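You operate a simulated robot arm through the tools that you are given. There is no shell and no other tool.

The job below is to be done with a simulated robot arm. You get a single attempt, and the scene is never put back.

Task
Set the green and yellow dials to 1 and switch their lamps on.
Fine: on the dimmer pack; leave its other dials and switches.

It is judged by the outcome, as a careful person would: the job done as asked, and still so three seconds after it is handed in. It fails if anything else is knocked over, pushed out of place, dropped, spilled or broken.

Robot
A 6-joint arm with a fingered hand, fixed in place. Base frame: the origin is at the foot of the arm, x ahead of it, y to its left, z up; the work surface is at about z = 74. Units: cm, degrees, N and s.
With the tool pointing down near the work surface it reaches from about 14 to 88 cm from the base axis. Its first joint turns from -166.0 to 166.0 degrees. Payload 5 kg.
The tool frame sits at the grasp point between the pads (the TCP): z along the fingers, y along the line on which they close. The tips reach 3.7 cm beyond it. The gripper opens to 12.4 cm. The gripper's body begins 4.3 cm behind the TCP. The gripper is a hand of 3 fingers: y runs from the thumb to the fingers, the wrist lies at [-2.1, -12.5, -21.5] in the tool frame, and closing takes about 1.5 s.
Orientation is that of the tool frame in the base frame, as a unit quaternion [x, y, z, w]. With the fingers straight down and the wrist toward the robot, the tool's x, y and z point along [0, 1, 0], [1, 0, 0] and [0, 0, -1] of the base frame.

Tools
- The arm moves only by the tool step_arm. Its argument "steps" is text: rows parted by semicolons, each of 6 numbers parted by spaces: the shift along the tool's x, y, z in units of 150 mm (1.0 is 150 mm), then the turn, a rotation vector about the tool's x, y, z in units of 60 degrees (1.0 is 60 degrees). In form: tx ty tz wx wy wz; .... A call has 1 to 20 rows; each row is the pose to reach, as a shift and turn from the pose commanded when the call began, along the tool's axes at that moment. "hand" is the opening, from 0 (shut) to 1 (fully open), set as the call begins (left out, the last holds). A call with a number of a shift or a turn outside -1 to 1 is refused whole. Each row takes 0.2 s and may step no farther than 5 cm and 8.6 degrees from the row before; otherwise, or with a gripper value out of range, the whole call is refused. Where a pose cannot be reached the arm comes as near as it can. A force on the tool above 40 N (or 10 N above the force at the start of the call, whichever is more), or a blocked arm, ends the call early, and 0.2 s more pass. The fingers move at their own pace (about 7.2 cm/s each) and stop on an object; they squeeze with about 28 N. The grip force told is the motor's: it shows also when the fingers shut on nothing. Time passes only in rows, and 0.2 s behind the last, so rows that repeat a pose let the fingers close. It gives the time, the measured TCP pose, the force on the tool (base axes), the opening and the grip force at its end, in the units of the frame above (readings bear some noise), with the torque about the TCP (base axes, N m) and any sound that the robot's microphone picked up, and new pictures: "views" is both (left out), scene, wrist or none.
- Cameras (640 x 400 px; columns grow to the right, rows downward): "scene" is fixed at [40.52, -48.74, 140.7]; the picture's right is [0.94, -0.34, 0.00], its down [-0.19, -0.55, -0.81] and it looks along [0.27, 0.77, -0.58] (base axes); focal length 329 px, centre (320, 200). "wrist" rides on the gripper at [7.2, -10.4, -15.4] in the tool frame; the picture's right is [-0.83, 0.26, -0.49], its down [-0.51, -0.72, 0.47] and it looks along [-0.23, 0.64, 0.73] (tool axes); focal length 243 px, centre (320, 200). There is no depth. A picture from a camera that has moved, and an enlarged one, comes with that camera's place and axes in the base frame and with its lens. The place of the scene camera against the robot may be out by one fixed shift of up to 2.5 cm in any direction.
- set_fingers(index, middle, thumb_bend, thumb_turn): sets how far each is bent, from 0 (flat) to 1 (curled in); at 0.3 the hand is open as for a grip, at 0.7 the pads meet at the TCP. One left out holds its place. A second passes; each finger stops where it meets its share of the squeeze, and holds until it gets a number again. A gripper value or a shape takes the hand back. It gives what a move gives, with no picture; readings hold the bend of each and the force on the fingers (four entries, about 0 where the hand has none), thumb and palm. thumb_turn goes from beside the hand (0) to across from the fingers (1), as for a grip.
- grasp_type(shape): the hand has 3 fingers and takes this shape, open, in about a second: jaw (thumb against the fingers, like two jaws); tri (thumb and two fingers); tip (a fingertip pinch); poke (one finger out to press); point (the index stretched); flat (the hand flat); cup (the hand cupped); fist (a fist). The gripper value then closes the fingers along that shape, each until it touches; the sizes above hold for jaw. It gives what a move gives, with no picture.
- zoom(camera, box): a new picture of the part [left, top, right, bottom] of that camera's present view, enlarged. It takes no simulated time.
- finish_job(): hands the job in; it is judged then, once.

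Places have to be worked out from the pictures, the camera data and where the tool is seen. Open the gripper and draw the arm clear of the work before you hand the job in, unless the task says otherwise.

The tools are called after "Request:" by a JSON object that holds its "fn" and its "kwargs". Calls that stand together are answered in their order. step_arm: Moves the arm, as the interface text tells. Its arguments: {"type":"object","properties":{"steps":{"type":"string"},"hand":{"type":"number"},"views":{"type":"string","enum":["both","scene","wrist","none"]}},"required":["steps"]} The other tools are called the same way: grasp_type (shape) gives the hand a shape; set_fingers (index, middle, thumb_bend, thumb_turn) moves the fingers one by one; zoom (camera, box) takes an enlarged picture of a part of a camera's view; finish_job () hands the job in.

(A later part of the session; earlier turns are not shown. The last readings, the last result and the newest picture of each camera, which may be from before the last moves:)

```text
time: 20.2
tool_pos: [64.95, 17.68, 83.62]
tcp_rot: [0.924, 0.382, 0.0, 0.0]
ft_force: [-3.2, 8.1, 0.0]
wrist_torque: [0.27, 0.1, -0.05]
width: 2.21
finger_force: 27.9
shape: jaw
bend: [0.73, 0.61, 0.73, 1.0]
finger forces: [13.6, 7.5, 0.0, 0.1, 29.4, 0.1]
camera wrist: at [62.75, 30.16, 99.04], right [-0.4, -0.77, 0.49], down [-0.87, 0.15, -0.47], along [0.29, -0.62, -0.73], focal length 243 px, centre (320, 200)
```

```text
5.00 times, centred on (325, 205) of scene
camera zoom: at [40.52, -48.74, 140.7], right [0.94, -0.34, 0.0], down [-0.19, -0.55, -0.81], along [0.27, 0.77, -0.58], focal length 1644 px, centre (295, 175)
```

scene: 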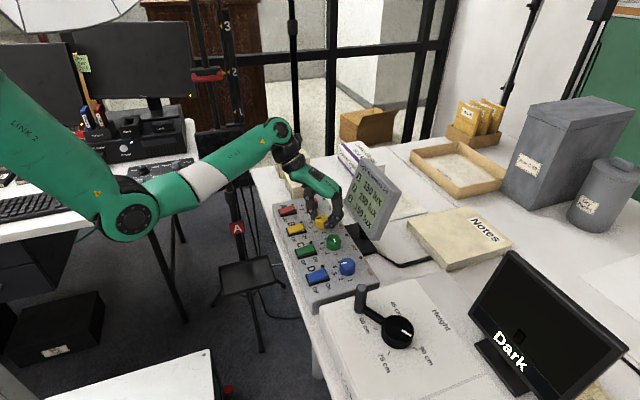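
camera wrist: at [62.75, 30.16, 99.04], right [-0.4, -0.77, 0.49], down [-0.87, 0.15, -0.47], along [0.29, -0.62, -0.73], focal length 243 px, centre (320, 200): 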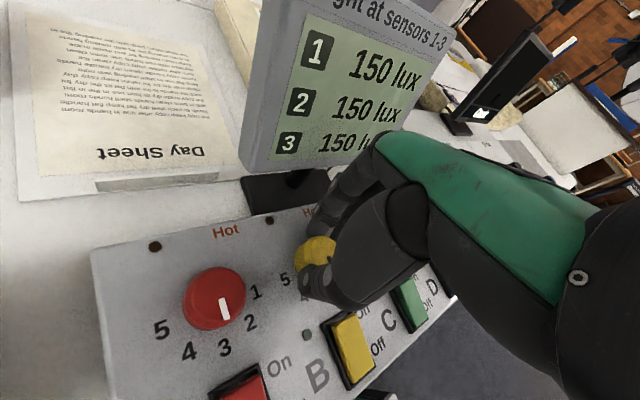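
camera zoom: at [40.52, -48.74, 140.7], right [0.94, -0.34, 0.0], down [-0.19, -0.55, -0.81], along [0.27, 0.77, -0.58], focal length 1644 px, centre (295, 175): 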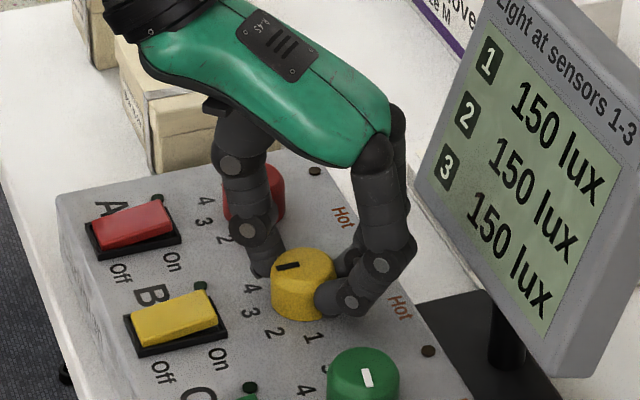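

Firm hold on the yellow dial. I repeat the same 45° twist that worked on green.

Request:
{"fn": "step_arm", "kwargs": {"steps": "0 0 0 0 0 -0.125; 0 0 0 0 0 -0.25; 0 0 0 0 0 -0.375; 0 0 0 0 0 -0.5; 0 0 0 0 0 -0.625; 0 0 0 0 0 -0.75; 0 0 0 0 0 -0.75"}}

Request:
{"fn": "zoom", "kwargs": {"camera": "scene", "box": [285, 165, 365, 245]}}

```text
time: 21.8
tool_pos: [64.9, 17.61, 83.64]
tcp_rot: [0.707, 0.708, 0.001, 0.0]
ft_force: [-9.1, 10.8, 2.8]
wrist_torque: [0.33, 0.42, -0.02]
width: 2.19
finger_force: 28.4
shape: jaw
bend: [0.73, 0.62, 0.73, 1.0]
finger forces: [16.6, 5.0, 0.1, 0.0, 32.4, 0.0]
camera wrist: at [54.44, 24.89, 99.05], right [0.26, -0.83, 0.49], down [-0.72, -0.51, -0.47], along [0.64, -0.23, -0.73], focal length 243 px, centre (320, 200)
```

scene: 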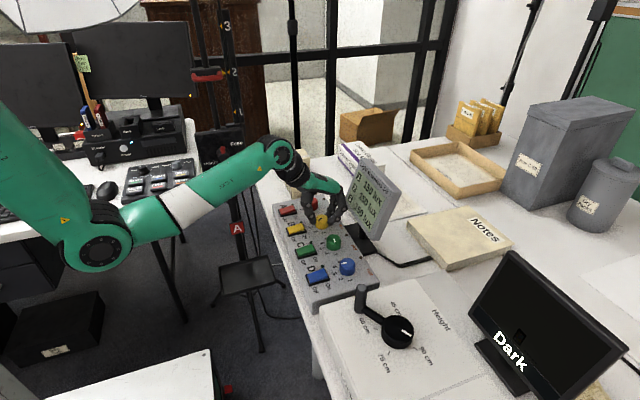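
wrist: 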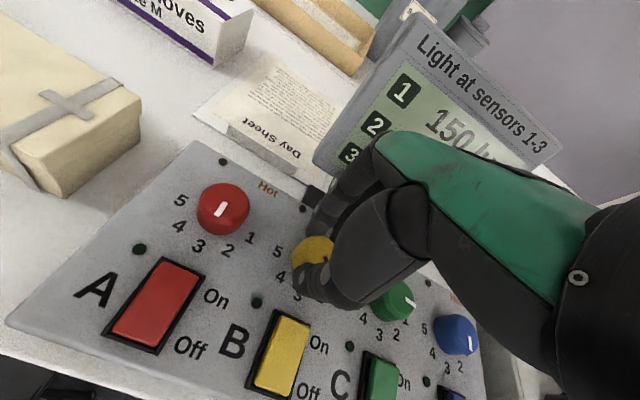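

```text
5.00 times, centred on (325, 205) of scene
camera zoom: at [40.52, -48.74, 140.7], right [0.94, -0.34, 0.0], down [-0.19, -0.55, -0.81], along [0.27, 0.77, -0.58], focal length 1644 px, centre (295, 175)
```

zoom: 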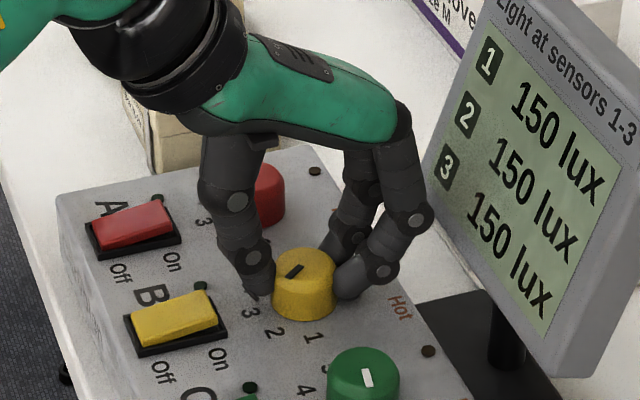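

The yellow pointer is at about 38–40° (on 2). I turn the other ~43° with the same slight centring shift.

Request:
{"fn": "step_arm", "kwargs": {"steps": "0.01 -0.013 0 0 0 0; 0.01 -0.013 0 0 0 -0.125; 0.01 -0.013 0 0 0 -0.25; 0.01 -0.013 0 0 0 -0.375; 0.01 -0.013 0 0 0 -0.5; 0.01 -0.013 0 0 0 -0.625; 0.01 -0.013 0 0 0 -0.72; 0.01 -0.013 0 0 0 -0.72"}}

Request:
{"fn": "zoom", "kwargs": {"camera": "scene", "box": [285, 165, 365, 245]}}

```text
time: 23.6
tool_pos: [64.69, 17.74, 83.64]
tcp_rot: [0.397, 0.918, 0.001, 0.0]
ft_force: [-17.1, 2.9, 8.7]
wrist_torque: [-0.03, 0.56, -0.01]
width: 2.22
finger_force: 27.9
shape: jaw
bend: [0.73, 0.62, 0.73, 0.99]
finger forces: [17.7, 5.6, 0.1, 0.0, 34.0, 0.1]
camera wrist: at [52.14, 15.87, 99.04], right [0.76, -0.42, 0.49], down [-0.18, -0.86, -0.47], along [0.63, 0.27, -0.73], focal length 243 px, centre (320, 200)
```

scene: 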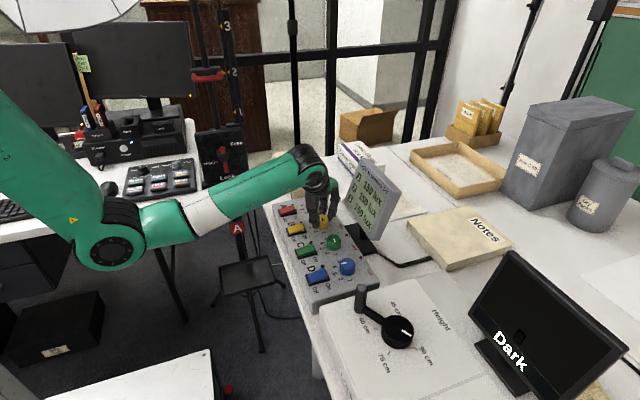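
wrist: 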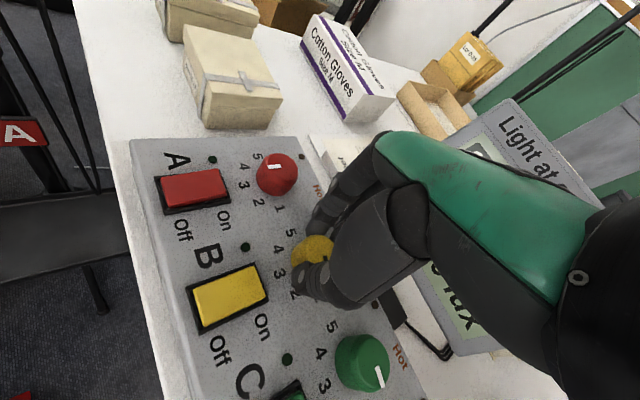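

```text
5.00 times, centred on (325, 205) of scene
camera zoom: at [40.52, -48.74, 140.7], right [0.94, -0.34, 0.0], down [-0.19, -0.55, -0.81], along [0.27, 0.77, -0.58], focal length 1644 px, centre (295, 175)
```

zoom: 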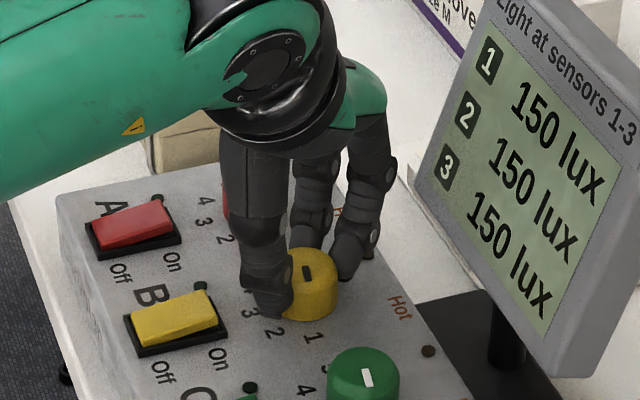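

Request:
{"fn": "zoom", "kwargs": {"camera": "scene", "box": [305, 205, 345, 245]}}

```text
10.00 times, centred on (325, 225) of scene
camera zoom: at [40.52, -48.74, 140.7], right [0.94, -0.34, 0.0], down [-0.19, -0.55, -0.81], along [0.27, 0.77, -0.58], focal length 3288 px, centre (270, -50)
```

zoom: 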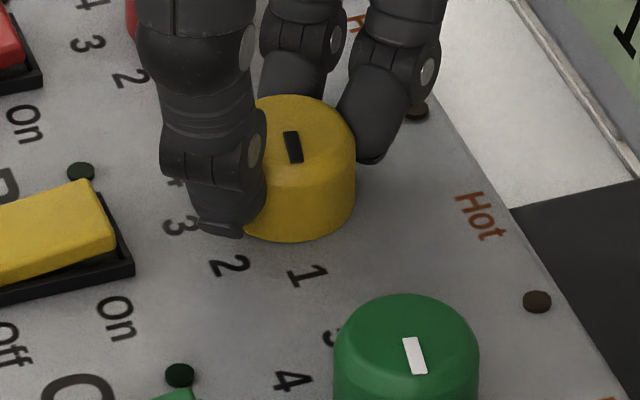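

Yellow's pointer is at about 78–80°, in line with 1. I release, rise and inspect.

Request:
{"fn": "step_arm", "kwargs": {"steps": "0 0 0 0 0 0; 0 0 0 0 0 0; 0 0 0 0 0 0; 0 0 0 0 0 0; 0 0 -0.1 0 0 0; 0 0 -0.3 0 0 0; 0 0 -0.55 0 0 0; 0 -0.2 -0.8 0 0 0; 0 -0.45 -0.8 0 0 0; 0 -0.7 -0.8 0 0 0; 0 -0.7 -0.8 0 0 0", "hand": 0.5}}

Request:
{"fn": "zoom", "kwargs": {"camera": "wrist", "box": [220, 130, 320, 230]}}

Request:
{"fn": "zoom", "kwargs": {"camera": "scene", "box": [295, 190, 355, 250]}}

```text
time: 26.0
tool_pos: [56.97, 10.45, 95.76]
tcp_rot: [0.397, 0.918, 0.0, 0.0]
ft_force: [-0.9, 0.1, -0.6]
wrist_torque: [0.02, 0.01, 0.01]
width: 6.18
finger_force: 0.1
shape: jaw
bend: [0.74, 0.45, 0.69, 1.0]
finger forces: [0.0, 0.0, 0.0, 0.0, 0.0, 0.0]
camera wrist: at [44.46, 8.59, 111.15], right [0.76, -0.43, 0.49], down [-0.18, -0.86, -0.47], along [0.63, 0.27, -0.73], focal length 243 px, centre (320, 200)
```

scene: 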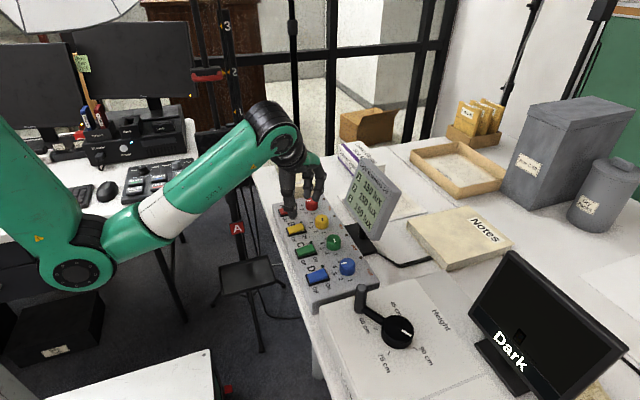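
wrist: 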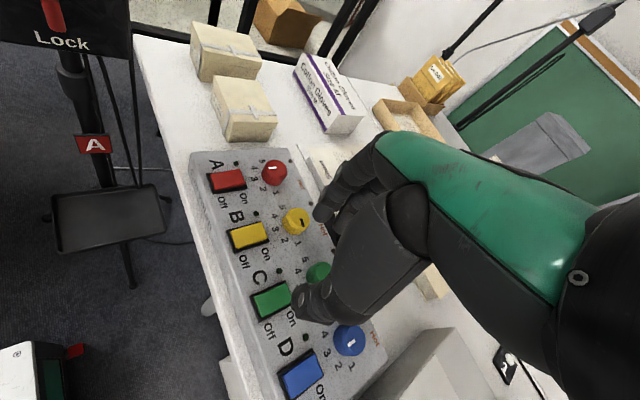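

```text
4.00 times, centred on (270, 180) of wrist
camera zoom: at [44.46, 8.59, 111.15], right [0.76, -0.43, 0.49], down [-0.18, -0.86, -0.47], along [0.63, 0.27, -0.73], focal length 970 px, centre (520, 280)
```

zoom: 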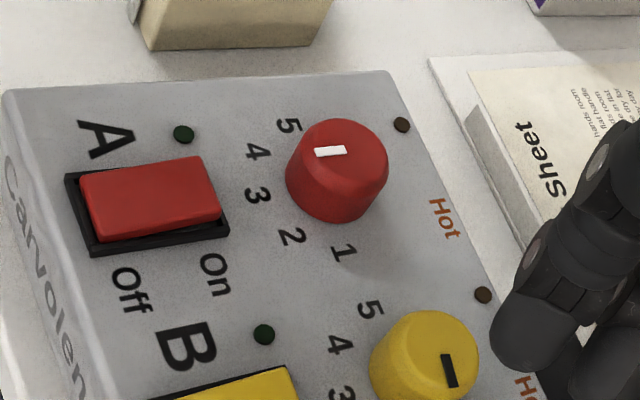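

```text
6.67 times, centred on (325, 220) of scene
camera zoom: at [40.52, -48.74, 140.7], right [0.94, -0.34, 0.0], down [-0.19, -0.55, -0.81], along [0.27, 0.77, -0.58], focal length 2192 px, centre (287, 67)
```

zoom: 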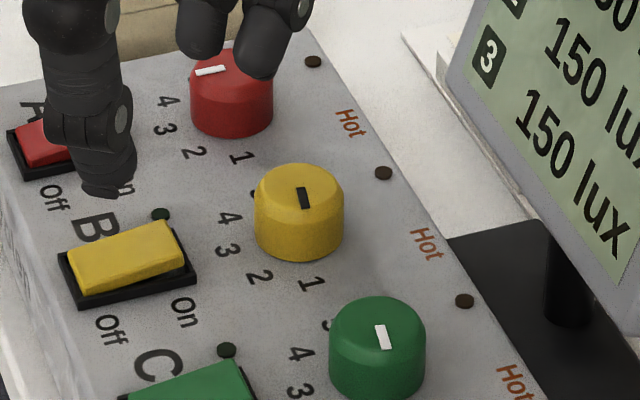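

Request:
{"fn": "zoom", "kwargs": {"camera": "wrist", "box": [265, 190, 325, 250]}}

Request:
{"fn": "zoom", "kwargs": {"camera": "scene", "box": [305, 205, 345, 245]}}

```text
6.67 times, centred on (295, 220) of wrist
camera zoom: at [44.46, 8.59, 111.15], right [0.76, -0.43, 0.49], down [-0.18, -0.86, -0.47], along [0.63, 0.27, -0.73], focal length 1618 px, centre (487, 67)
```

zoom: 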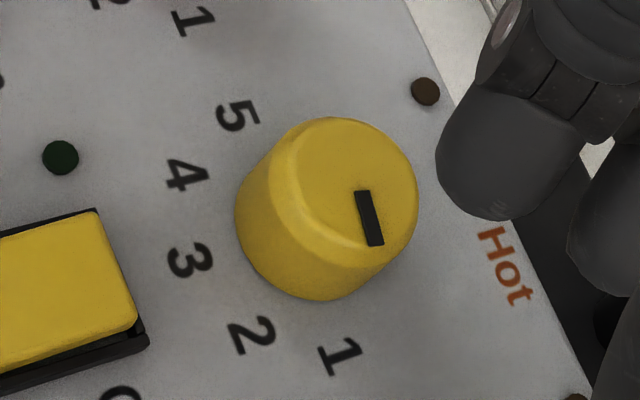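

```text
10.00 times, centred on (325, 225) of scene
camera zoom: at [40.52, -48.74, 140.7], right [0.94, -0.34, 0.0], down [-0.19, -0.55, -0.81], along [0.27, 0.77, -0.58], focal length 3288 px, centre (270, -50)
```

zoom: 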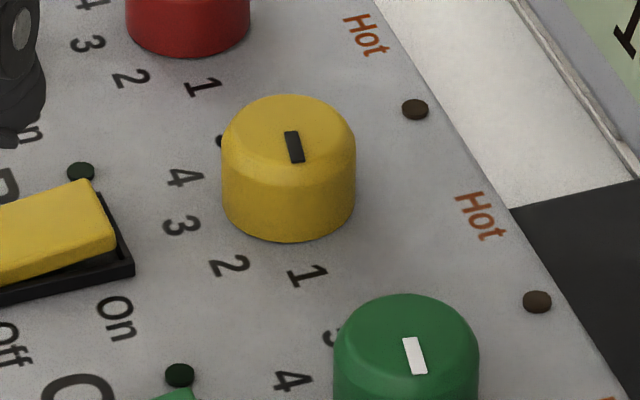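

Careful comparison of pointer and numerals: green is within 1° of "1", yellow about 3–4° short. I return to the yellow dial along the same path for a small correction.

Request:
{"fn": "step_arm", "kwargs": {"steps": "0 0.25 0 0 0 0; 0 0.5 0 0 0 0; 0 0.7 0 0 0 0; 0 0.7 0.25 0 0 0; 0 0.7 0.5 0 0 0; 0 0.7 0.7 0 0 0; 0 0.7 0.76 0 0 0; 0 0.7 0.8 0 0 0; 0 0.7 0.8 0 0 0"}}

Request:
{"fn": "zoom", "kwargs": {"camera": "scene", "box": [285, 165, 365, 245]}}

```text
time: 28.0
tool_pos: [64.91, 17.82, 83.55]
tcp_rot: [0.398, 0.918, -0.001, 0.0]
ft_force: [-0.6, -0.3, -0.5]
wrist_torque: [0.0, -0.03, 0.02]
width: 6.16
finger_force: 0.1
shape: jaw
bend: [0.74, 0.45, 0.69, 1.0]
finger forces: [0.0, 0.0, 0.0, 0.1, 0.0, 0.1]
camera wrist: at [52.21, 15.97, 99.0], right [0.76, -0.43, 0.49], down [-0.18, -0.86, -0.47], along [0.63, 0.27, -0.73], focal length 243 px, centre (320, 200)
```

scene: 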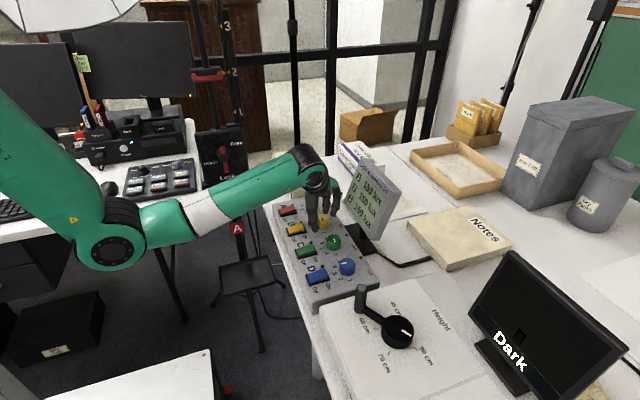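
wrist: 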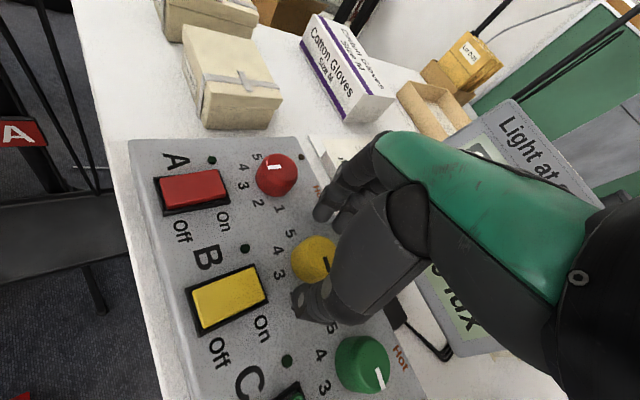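

```text
5.00 times, centred on (325, 205) of scene
camera zoom: at [40.52, -48.74, 140.7], right [0.94, -0.34, 0.0], down [-0.19, -0.55, -0.81], along [0.27, 0.77, -0.58], focal length 1644 px, centre (295, 175)
```

zoom: 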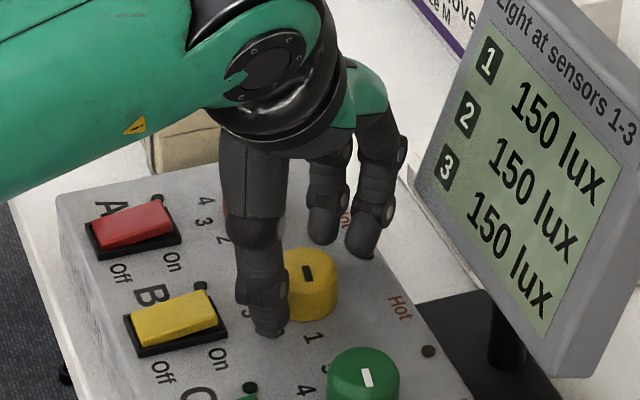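

The hand is back around the yellow dial. I close and then turn about 5° more.

Request:
{"fn": "step_arm", "kwargs": {"steps": "0 0 0 0 0 0; 0 0 0 0 0 0; 0 0 0 0 0 0; 0 0 0 0 0 0; 0 0 0 0 0 0; 0 0 0 0 0 -0.04; 0 0 0 0 0 -0.085; 0 0 0 0 0 -0.085", "hand": 0.1, "views": "scene"}}

Request:
{"fn": "zoom", "kwargs": {"camera": "scene", "box": [305, 205, 345, 245]}}

```text
time: 29.8
tool_pos: [64.86, 17.75, 83.63]
tcp_rot: [0.357, 0.934, 0.0, 0.0]
ft_force: [-2.0, -7.2, 0.1]
wrist_torque: [-0.27, 0.13, -0.18]
width: 2.22
finger_force: 28.0
shape: jaw
bend: [0.73, 0.63, 0.73, 1.0]
finger forces: [14.0, 7.1, 0.1, 0.1, 29.6, 0.1]
```

scene: 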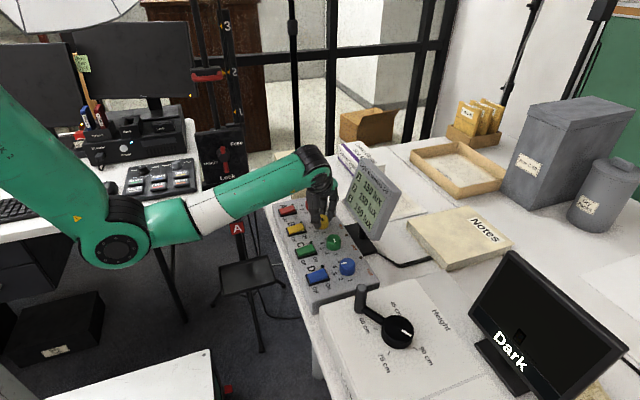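

```text
10.00 times, centred on (325, 225) of scene
camera zoom: at [40.52, -48.74, 140.7], right [0.94, -0.34, 0.0], down [-0.19, -0.55, -0.81], along [0.27, 0.77, -0.58], focal length 3288 px, centre (270, -50)
```

zoom: 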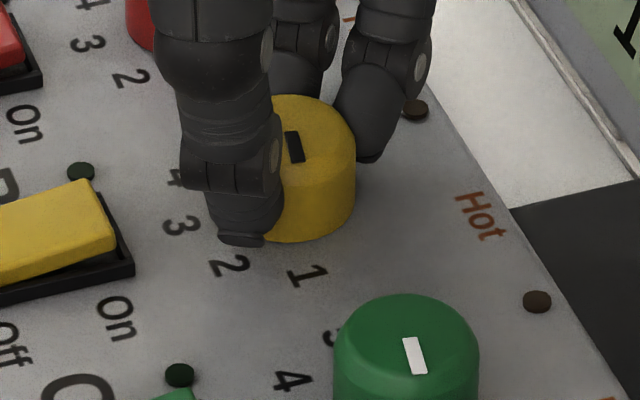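

Torque now opposes the turn (−0.18 N m), like green at the end. I release, rise, and look again.

Request:
{"fn": "step_arm", "kwargs": {"steps": "0 0 0 0 0 0; 0 0 0 0 0 0; 0 0 0 0 0 0; 0 0 0 0 0 0; 0 0 -0.1 0 0 0; 0 0 -0.3 0 0 0; 0 0 -0.55 0 0 0; 0 -0.2 -0.8 0 0 0; 0 -0.45 -0.8 0 0 0; 0 -0.7 -0.8 0 0 0; 0 -0.7 -0.8 0 0 0", "hand": 0.5}}

Request:
{"fn": "zoom", "kwargs": {"camera": "wrist", "box": [260, 190, 320, 250]}}

Request:
{"fn": "zoom", "kwargs": {"camera": "scene", "box": [305, 205, 345, 245]}}

```text
time: 32.2
tool_pos: [57.79, 9.89, 95.47]
tcp_rot: [0.356, 0.934, 0.0, 0.0]
ft_force: [0.8, 0.1, 0.8]
wrist_torque: [0.0, 0.0, 0.03]
width: 6.17
finger_force: 0.1
shape: jaw
bend: [0.74, 0.45, 0.69, 1.0]
finger forces: [0.0, 0.0, 0.1, 0.1, 0.0, 0.0]
camera wrist: at [45.49, 6.98, 111.0], right [0.79, -0.36, 0.49], down [-0.1, -0.88, -0.47], along [0.6, 0.32, -0.73], focal length 243 px, centre (320, 200)
```

scene: 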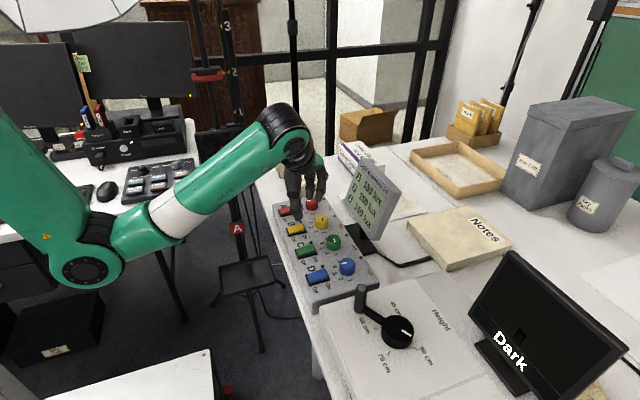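
wrist: 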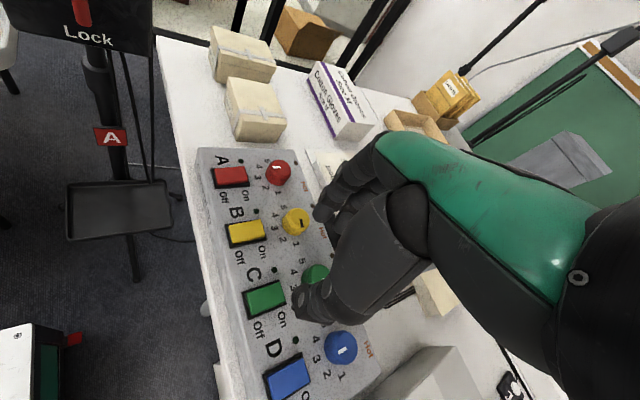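

```text
6.67 times, centred on (290, 220) of wrist
camera zoom: at [45.49, 6.98, 111.0], right [0.79, -0.36, 0.49], down [-0.1, -0.88, -0.47], along [0.6, 0.32, -0.73], focal length 1618 px, centre (520, 67)
```

zoom: 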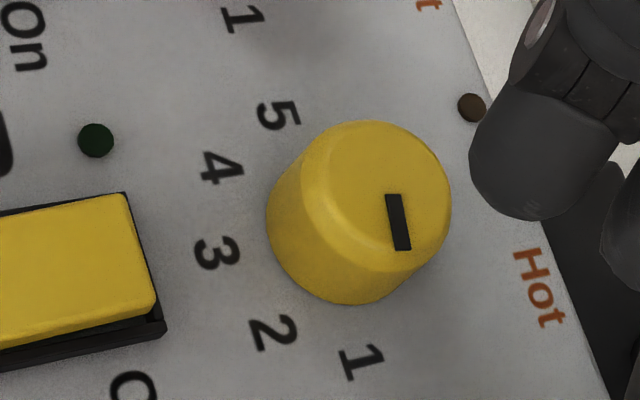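

```text
10.00 times, centred on (325, 225) of scene
camera zoom: at [40.52, -48.74, 140.7], right [0.94, -0.34, 0.0], down [-0.19, -0.55, -0.81], along [0.27, 0.77, -0.58], focal length 3288 px, centre (270, -50)
```

zoom: 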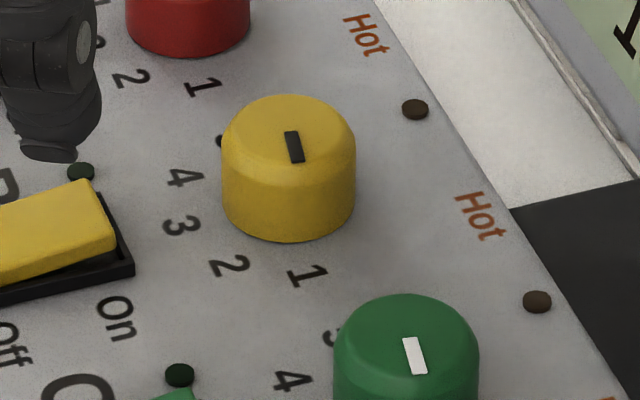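

The scene picture is identical to before the extra turn, so the yellow dial is against its end stop, i.e. at 1. Now the switches: I rise, square the hand to yaw 0 and form the poke shape.

Request:
{"fn": "step_arm", "kwargs": {"steps": "0 0 -0.1 0 0 0.125; 0 0 -0.2 0 0 0.25; 0 0 -0.3 0 0 0.375; 0 0 -0.4 0 0 0.5; 0 0 -0.4 0 0 0.625; 0 0 -0.4 0 0 0.75; 0 0 -0.4 0 0 0.806; 0 0 -0.4 0 0 0.806", "views": "none"}}

Request:
{"fn": "grasp_type", "kwargs": {"shape": "poke"}}

Request:
{"fn": "step_arm", "kwargs": {"steps": "0 0 0 0 0 0; 0 0 0 0 0 0"}}

Request:
{"fn": "zoom", "kwargs": {"camera": "scene", "box": [240, 80, 400, 240]}}

Request:
{"fn": "zoom", "kwargs": {"camera": "wrist", "box": [180, 130, 440, 390]}}

```text
time: 34.0
tool_pos: [57.85, 9.93, 101.59]
tcp_rot: [0.708, 0.706, 0.0, 0.0]
ft_force: [0.4, 0.8, 0.3]
wrist_torque: [-0.01, -0.01, 0.02]
width: 6.14
finger_force: 0.1
shape: jaw
bend: [0.74, 0.45, 0.69, 1.0]
finger forces: [0.0, 0.1, 0.0, 0.0, 0.0, 0.1]
```

```text
time: 34.9
tool_pos: [57.82, 9.92, 101.7]
tcp_rot: [0.708, 0.706, 0.0, 0.0]
ft_force: [-0.1, 0.0, 0.0]
wrist_torque: [-0.02, 0.03, -0.04]
width: 0.02
finger_force: 0.0
shape: poke
bend: [0.7, 0.7, 1.0, 1.0]
finger forces: [0.1, 0.1, 0.0, 0.0, 0.0, 0.1]
```

```text
time: 35.5
tool_pos: [57.75, 9.94, 101.64]
tcp_rot: [0.708, 0.707, 0.0, -0.001]
ft_force: [0.2, 0.2, -0.4]
wrist_torque: [-0.03, 0.01, 0.02]
width: 0.0
finger_force: 0.0
shape: poke
bend: [0.7, 0.7, 1.0, 1.0]
finger forces: [0.0, 0.1, 0.1, 0.0, 0.0, 0.2]
camera wrist: at [47.35, 17.18, 117.0], right [0.26, -0.83, 0.49], down [-0.72, -0.51, -0.47], along [0.64, -0.23, -0.73], focal length 243 px, centre (320, 200)
```

scene: 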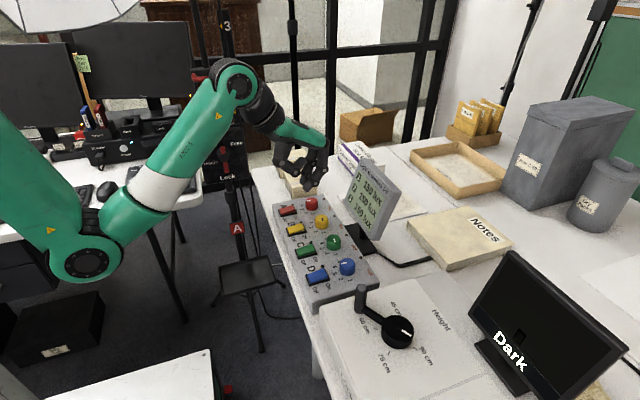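
wrist: 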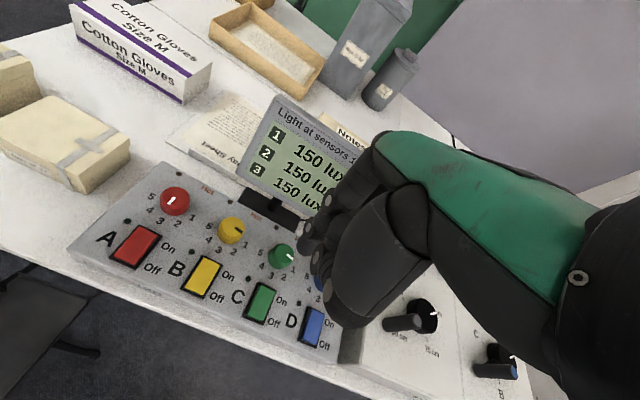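

```text
2.50 times, centred on (320, 160) of scene
camera zoom: at [40.52, -48.74, 140.7], right [0.94, -0.34, 0.0], down [-0.19, -0.55, -0.81], along [0.27, 0.77, -0.58], focal length 822 px, centre (320, 300)
```

zoom: 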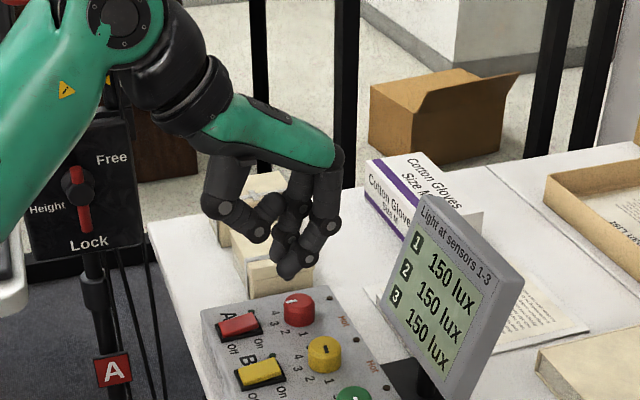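

```text
1.54 times, centred on (310, 260) of wrist
camera zoom: at [47.35, 17.18, 117.0], right [0.26, -0.83, 0.49], down [-0.72, -0.51, -0.47], along [0.64, -0.23, -0.73], focal length 373 px, centre (335, 108)
```

zoom: 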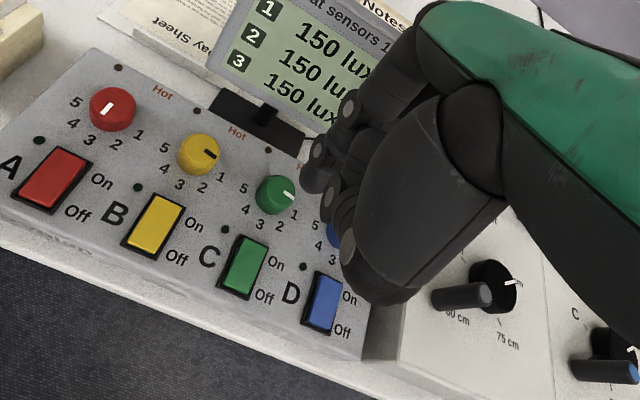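

Poke leaves both fingertips down side by side, with the thumb curled. I curl the middle finger fully so that only the index tip projects, and look.

Request:
{"fn": "set_fingers", "kwargs": {"index": 0.55, "middle": 1.0, "thumb_bend": 1.0}}

Request:
{"fn": "zoom", "kwargs": {"camera": "scene", "box": [260, 100, 360, 200]}}

Request:
{"fn": "zoom", "kwargs": {"camera": "wrist", "box": [180, 130, 440, 390]}}

```text
time: 36.5
tool_pos: [57.65, 9.95, 101.49]
tcp_rot: [0.707, 0.707, 0.001, 0.001]
ft_force: [-0.3, -1.0, -0.1]
wrist_torque: [0.0, -0.01, -0.02]
width: 3.55
finger_force: 0.0
shape: fingers
bend: [0.3, 1.0, 1.0, 1.0]
finger forces: [0.0, 0.0, 0.0, 0.0, 0.1, 0.0]
```

```text
4.00 times, centred on (310, 150) of scene
camera zoom: at [40.52, -48.74, 140.7], right [0.94, -0.34, 0.0], down [-0.19, -0.55, -0.81], along [0.27, 0.77, -0.58], focal length 1315 px, centre (360, 400)
```

zoom: 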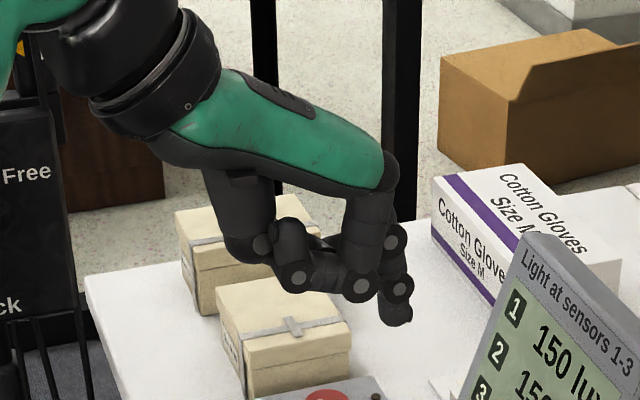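

```text
1.54 times, centred on (310, 260) of wrist
camera zoom: at [47.35, 17.18, 117.0], right [0.26, -0.83, 0.49], down [-0.72, -0.51, -0.47], along [0.64, -0.23, -0.73], focal length 373 px, centre (335, 108)
```

zoom: 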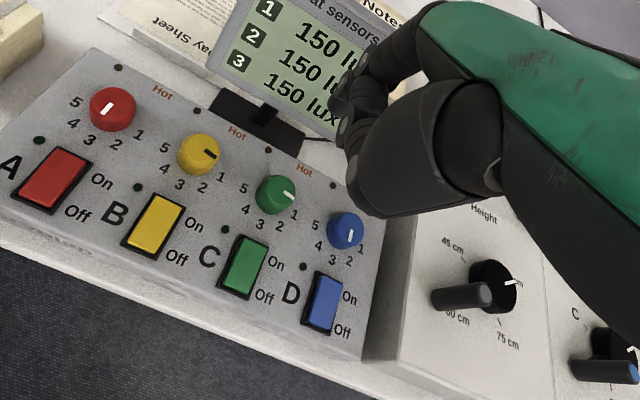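

Now only the index tip projects (≈6.4 cm ahead of the TCP, ≈3.6 cm below it). I move so that it hovers over the +x (On) end of the green rocker, about (59, 8.6), staying several cm above.

Request:
{"fn": "step_arm", "kwargs": {"steps": "-0.06 -0.15 0.1 0 0 0; -0.13 -0.337 0.2 0 0 0; -0.13 -0.337 0.4 0 0 0; -0.13 -0.337 0.6 0 0 0; -0.13 -0.337 0.8 0 0 0; -0.13 -0.337 0.85 0 0 0; -0.13 -0.337 0.85 0 0 0"}}

Request:
{"fn": "zoom", "kwargs": {"camera": "scene", "box": [260, 160, 360, 260]}}

Request:
{"fn": "zoom", "kwargs": {"camera": "wrist", "box": [220, 130, 420, 330]}}

```text
time: 38.1
tool_pos: [52.81, 8.0, 88.78]
tcp_rot: [0.708, 0.706, 0.0, 0.0]
ft_force: [0.3, -0.6, 0.0]
wrist_torque: [0.0, -0.02, -0.01]
width: 3.49
finger_force: 0.1
shape: fingers
bend: [0.31, 1.0, 1.0, 1.0]
finger forces: [0.0, 0.1, 0.1, 0.1, 0.0, 0.0]
camera wrist: at [42.27, 15.2, 104.23], right [0.26, -0.83, 0.49], down [-0.72, -0.51, -0.47], along [0.64, -0.23, -0.73], focal length 243 px, centre (320, 200)
```

scene: 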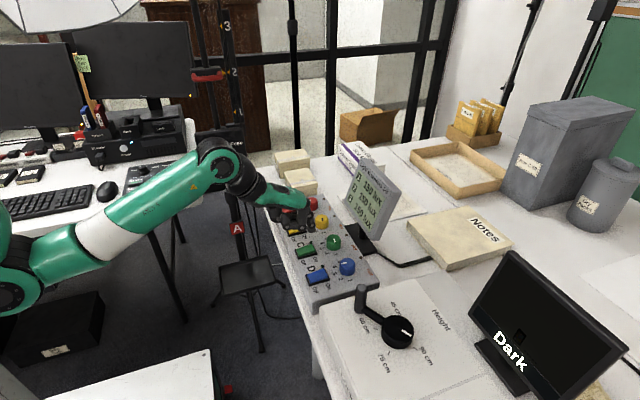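
wrist: 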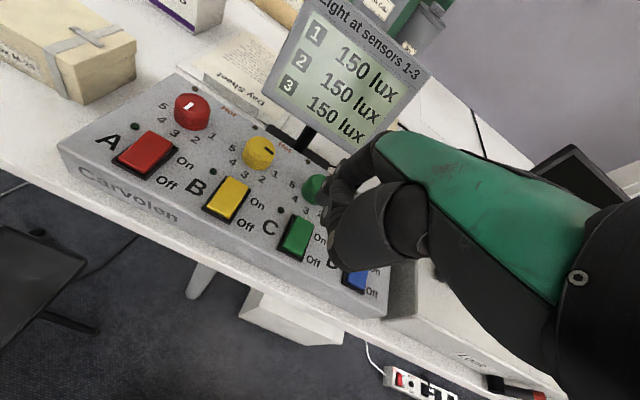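

```text
4.00 times, centred on (310, 210) of scene
camera zoom: at [40.52, -48.74, 140.7], right [0.94, -0.34, 0.0], down [-0.19, -0.55, -0.81], along [0.27, 0.77, -0.58], focal length 1315 px, centre (360, 160)
```

zoom: 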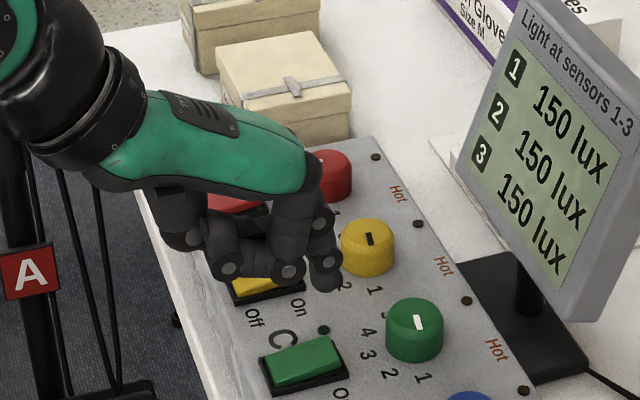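

```text
2.00 times, centred on (320, 230) of wrist
camera zoom: at [42.27, 15.2, 104.23], right [0.26, -0.83, 0.49], down [-0.72, -0.51, -0.47], along [0.64, -0.23, -0.73], focal length 485 px, centre (320, 140)
```

zoom: 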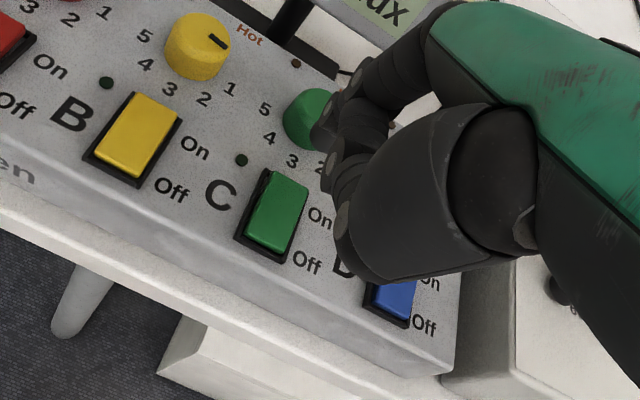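

The tip appears to be at about (58.9, 9.3, 85); it should come ~0.7 cm toward −y to be centred on the green rocker. I shift and lower to ~2 cm above it.

Request:
{"fn": "step_arm", "kwargs": {"steps": "-0.047 0 0 0 0 0; -0.047 0 0.1 0 0 0; -0.047 0 0.2 0 0 0; -0.047 0 0.2 0 0 0"}}

Request:
{"fn": "zoom", "kwargs": {"camera": "scene", "box": [280, 200, 350, 270]}}

Request:
{"fn": "zoom", "kwargs": {"camera": "wrist", "box": [250, 150, 390, 290]}}

```text
time: 39.1
tool_pos: [52.72, 7.24, 85.97]
tcp_rot: [0.708, 0.706, 0.0, 0.001]
ft_force: [0.0, 0.3, -1.0]
wrist_torque: [-0.04, 0.03, -0.02]
width: 3.5
finger_force: 0.1
shape: fingers
bend: [0.31, 1.0, 1.0, 1.0]
finger forces: [0.0, 0.0, 0.1, 0.0, 0.0, 0.0]
camera wrist: at [42.27, 14.56, 101.34], right [0.26, -0.83, 0.49], down [-0.72, -0.51, -0.47], along [0.64, -0.23, -0.73], focal length 243 px, centre (320, 200)
```

scene: 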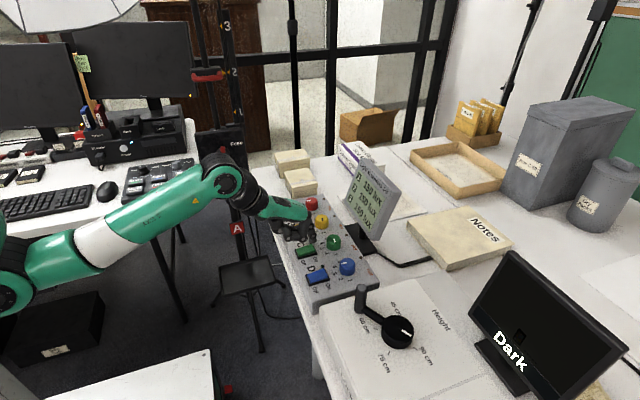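
wrist: 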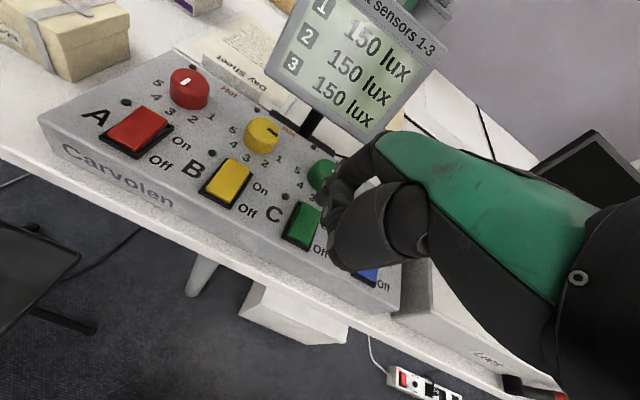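

```text
5.71 times, centred on (315, 235) of scene
camera zoom: at [40.52, -48.74, 140.7], right [0.94, -0.34, 0.0], down [-0.19, -0.55, -0.81], along [0.27, 0.77, -0.58], focal length 1879 px, centre (349, 0)
```

zoom: 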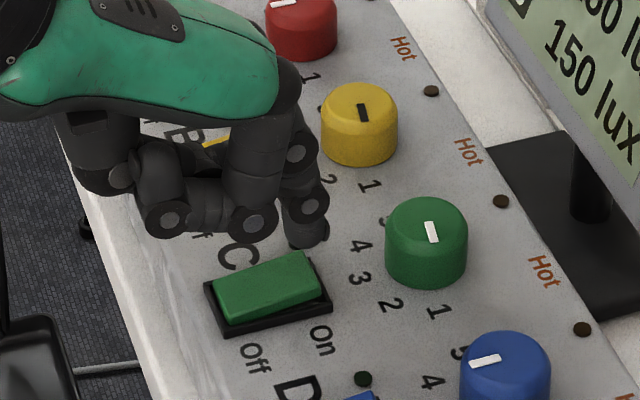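

```text
2.86 times, centred on (320, 220) of wrist
camera zoom: at [42.27, 14.56, 101.34], right [0.26, -0.83, 0.49], down [-0.72, -0.51, -0.47], along [0.64, -0.23, -0.73], focal length 693 px, centre (320, 143)
```

zoom: 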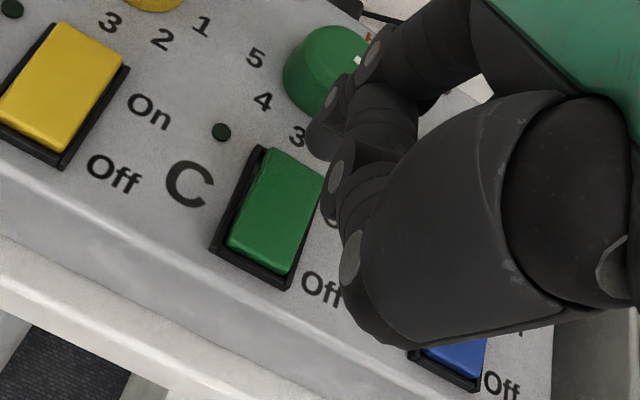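

The tip is now right above the raised On end of the green rocker, about 2 cm up. I press down slowly and watch force and sound.

Request:
{"fn": "step_arm", "kwargs": {"steps": "0 0 0.04 0 0 0; 0 0 0.08 0 0 0; 0 0 0.1 0 0 0; 0 0 0.12 0 0 0; 0 0 0.135 0 0 0; 0 0 0.15 0 0 0; 0 0 0.15 0 0 0"}}

Request:
{"fn": "zoom", "kwargs": {"camera": "scene", "box": [280, 200, 350, 270]}}

Request:
{"fn": "zoom", "kwargs": {"camera": "wrist", "box": [250, 150, 390, 290]}}

```text
time: 40.7
tool_pos: [52.72, 7.35, 83.73]
tcp_rot: [0.708, 0.706, 0.001, 0.0]
ft_force: [0.0, -0.2, 5.1]
wrist_torque: [0.07, -0.34, -0.03]
width: 3.48
finger_force: 2.5
shape: fingers
bend: [0.31, 1.0, 1.0, 1.0]
finger forces: [5.2, 0.1, 0.0, 0.0, 0.1, 0.1]
camera wrist: at [42.26, 14.56, 99.1], right [0.26, -0.83, 0.49], down [-0.72, -0.51, -0.47], along [0.64, -0.23, -0.73], focal length 243 px, centre (320, 200)
```

scene: 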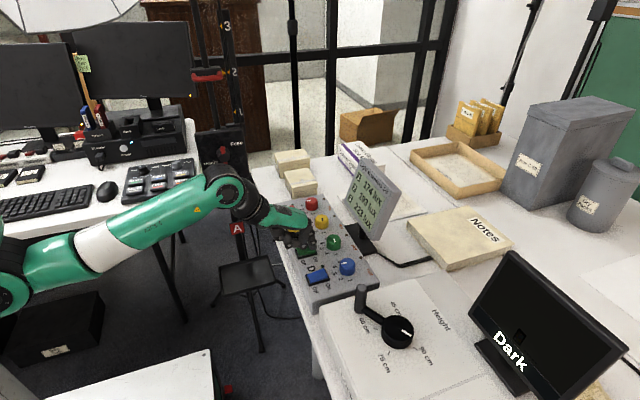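
wrist: 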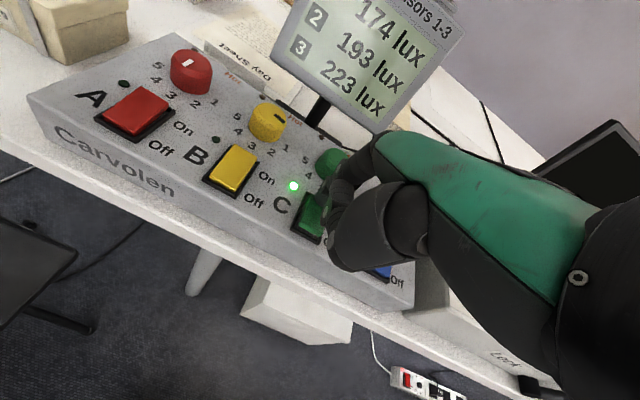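

```text
5.71 times, centred on (315, 235) of scene
camera zoom: at [40.52, -48.74, 140.7], right [0.94, -0.34, 0.0], down [-0.19, -0.55, -0.81], along [0.27, 0.77, -0.58], focal length 1879 px, centre (349, 0)
```

zoom: 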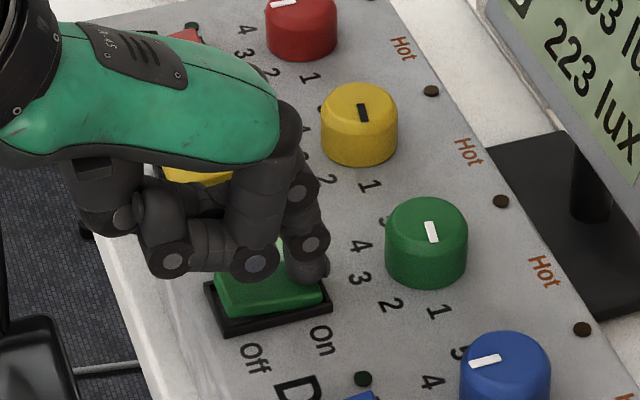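

```text
2.86 times, centred on (320, 220) of wrist
camera zoom: at [42.26, 14.56, 99.1], right [0.26, -0.83, 0.49], down [-0.72, -0.51, -0.47], along [0.64, -0.23, -0.73], focal length 693 px, centre (320, 143)
```

zoom: 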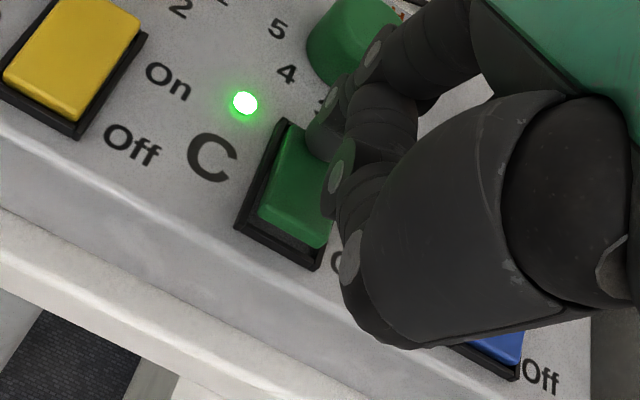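

The green LED lit and lux rose (174/193/223): the green lamp is on. I lift 5 cm and shift 9.1 cm in +y over the yellow rocker.

Request:
{"fn": "step_arm", "kwargs": {"steps": "0 0 -0.1 0 0 0; 0 0 -0.3 0 0 0; 0.15 0 -0.35 0 0 0; 0.3 0 -0.35 0 0 0; 0.45 0 -0.35 0 0 0; 0.607 0 -0.35 0 0 0; 0.607 0 -0.3 0 0 0; 0.607 0 -0.15 0 0 0; 0.607 0 -0.15 0 0 0"}}

Request:
{"fn": "zoom", "kwargs": {"camera": "scene", "box": [265, 180, 335, 250]}}

Request:
{"fn": "zoom", "kwargs": {"camera": "wrist", "box": [250, 150, 390, 290]}}

```text
time: 42.7
tool_pos: [52.74, 16.49, 85.86]
tcp_rot: [0.708, 0.707, 0.0, 0.0]
ft_force: [-0.4, 0.9, -0.1]
wrist_torque: [0.01, -0.02, -0.02]
width: 3.47
finger_force: 0.3
shape: fingers
bend: [0.31, 1.0, 1.0, 1.0]
finger forces: [0.0, 0.0, 0.0, 0.1, 0.0, 0.0]
camera wrist: at [42.27, 23.68, 101.27], right [0.26, -0.83, 0.49], down [-0.72, -0.51, -0.47], along [0.64, -0.23, -0.73], focal length 243 px, centre (320, 200)
```

scene: 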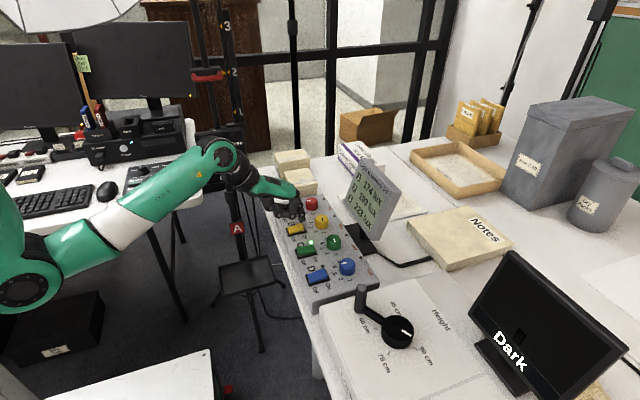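
wrist: 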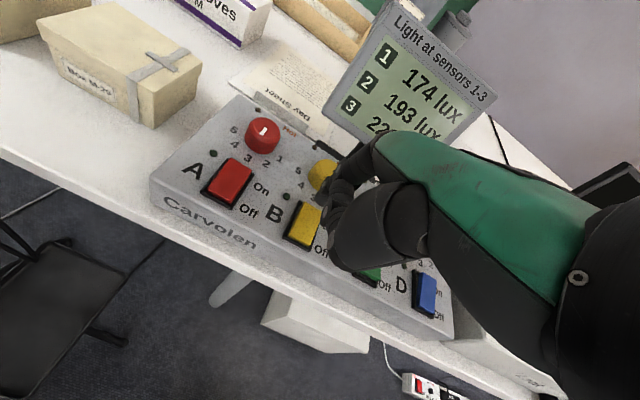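

```text
5.71 times, centred on (300, 215) of scene
camera zoom: at [40.52, -48.74, 140.7], right [0.94, -0.34, 0.0], down [-0.19, -0.55, -0.81], along [0.27, 0.77, -0.58], focal length 1879 px, centre (434, 114)
```

zoom: 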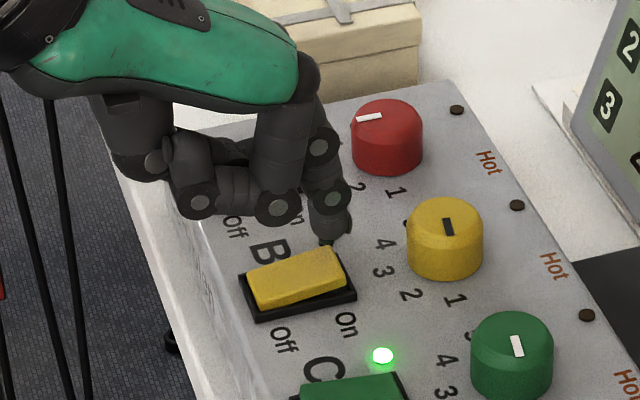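

```text
2.86 times, centred on (320, 220) of wrist
camera zoom: at [42.27, 23.68, 101.27], right [0.26, -0.83, 0.49], down [-0.72, -0.51, -0.47], along [0.64, -0.23, -0.73], focal length 693 px, centre (320, 143)
```

zoom: 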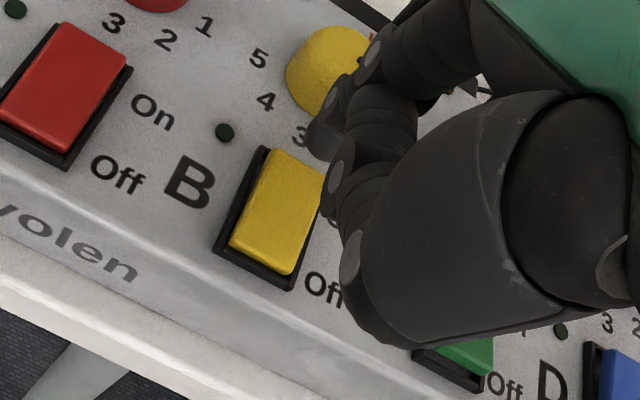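

Green stays latched on, and the tip sits over yellow's On end just as it did over green's. I press.

Request:
{"fn": "step_arm", "kwargs": {"steps": "0 0 0.04 0 0 0; 0 0 0.08 0 0 0; 0 0 0.1 0 0 0; 0 0 0.12 0 0 0; 0 0 0.135 0 0 0; 0 0 0.148 0 0 0; 0 0 0.148 0 0 0"}}

Request:
{"fn": "zoom", "kwargs": {"camera": "wrist", "box": [250, 150, 390, 290]}}

```text
time: 44.3
tool_pos: [52.69, 16.32, 83.65]
tcp_rot: [0.708, 0.706, 0.001, 0.001]
ft_force: [-0.3, 0.7, 7.3]
wrist_torque: [0.09, -0.43, -0.02]
width: 3.47
finger_force: 4.0
shape: fingers
bend: [0.3, 1.0, 1.0, 1.0]
finger forces: [7.5, 0.1, 0.1, 0.1, 0.1, 0.0]
camera wrist: at [42.31, 23.67, 99.06], right [0.26, -0.83, 0.49], down [-0.72, -0.51, -0.47], along [0.64, -0.23, -0.73], focal length 243 px, centre (320, 200)
```

scene: 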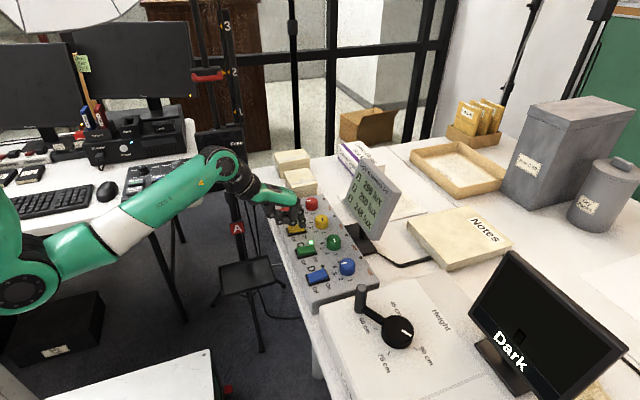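
wrist: 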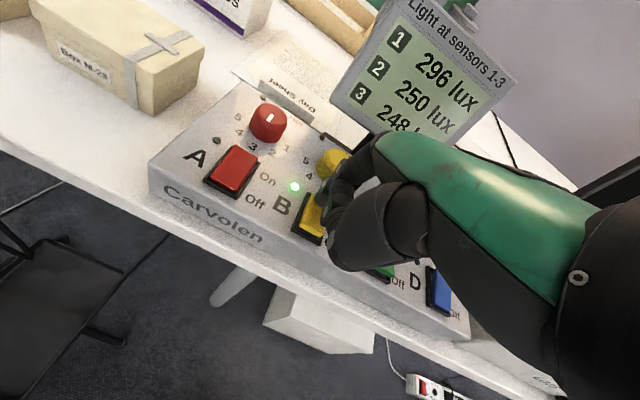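

```text
2.86 times, centred on (320, 220) of wrist
camera zoom: at [42.31, 23.67, 99.06], right [0.26, -0.83, 0.49], down [-0.72, -0.51, -0.47], along [0.64, -0.23, -0.73], focal length 693 px, centre (320, 143)
```

zoom: 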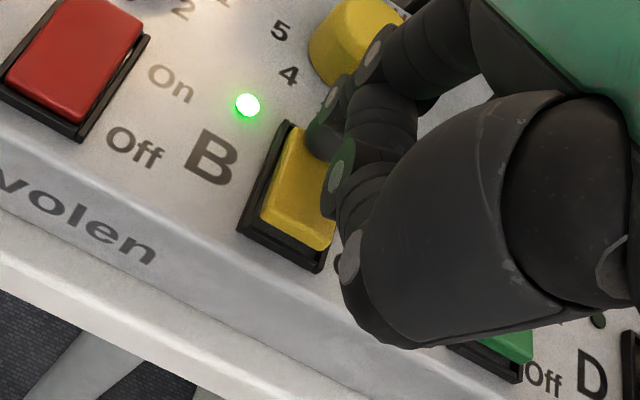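

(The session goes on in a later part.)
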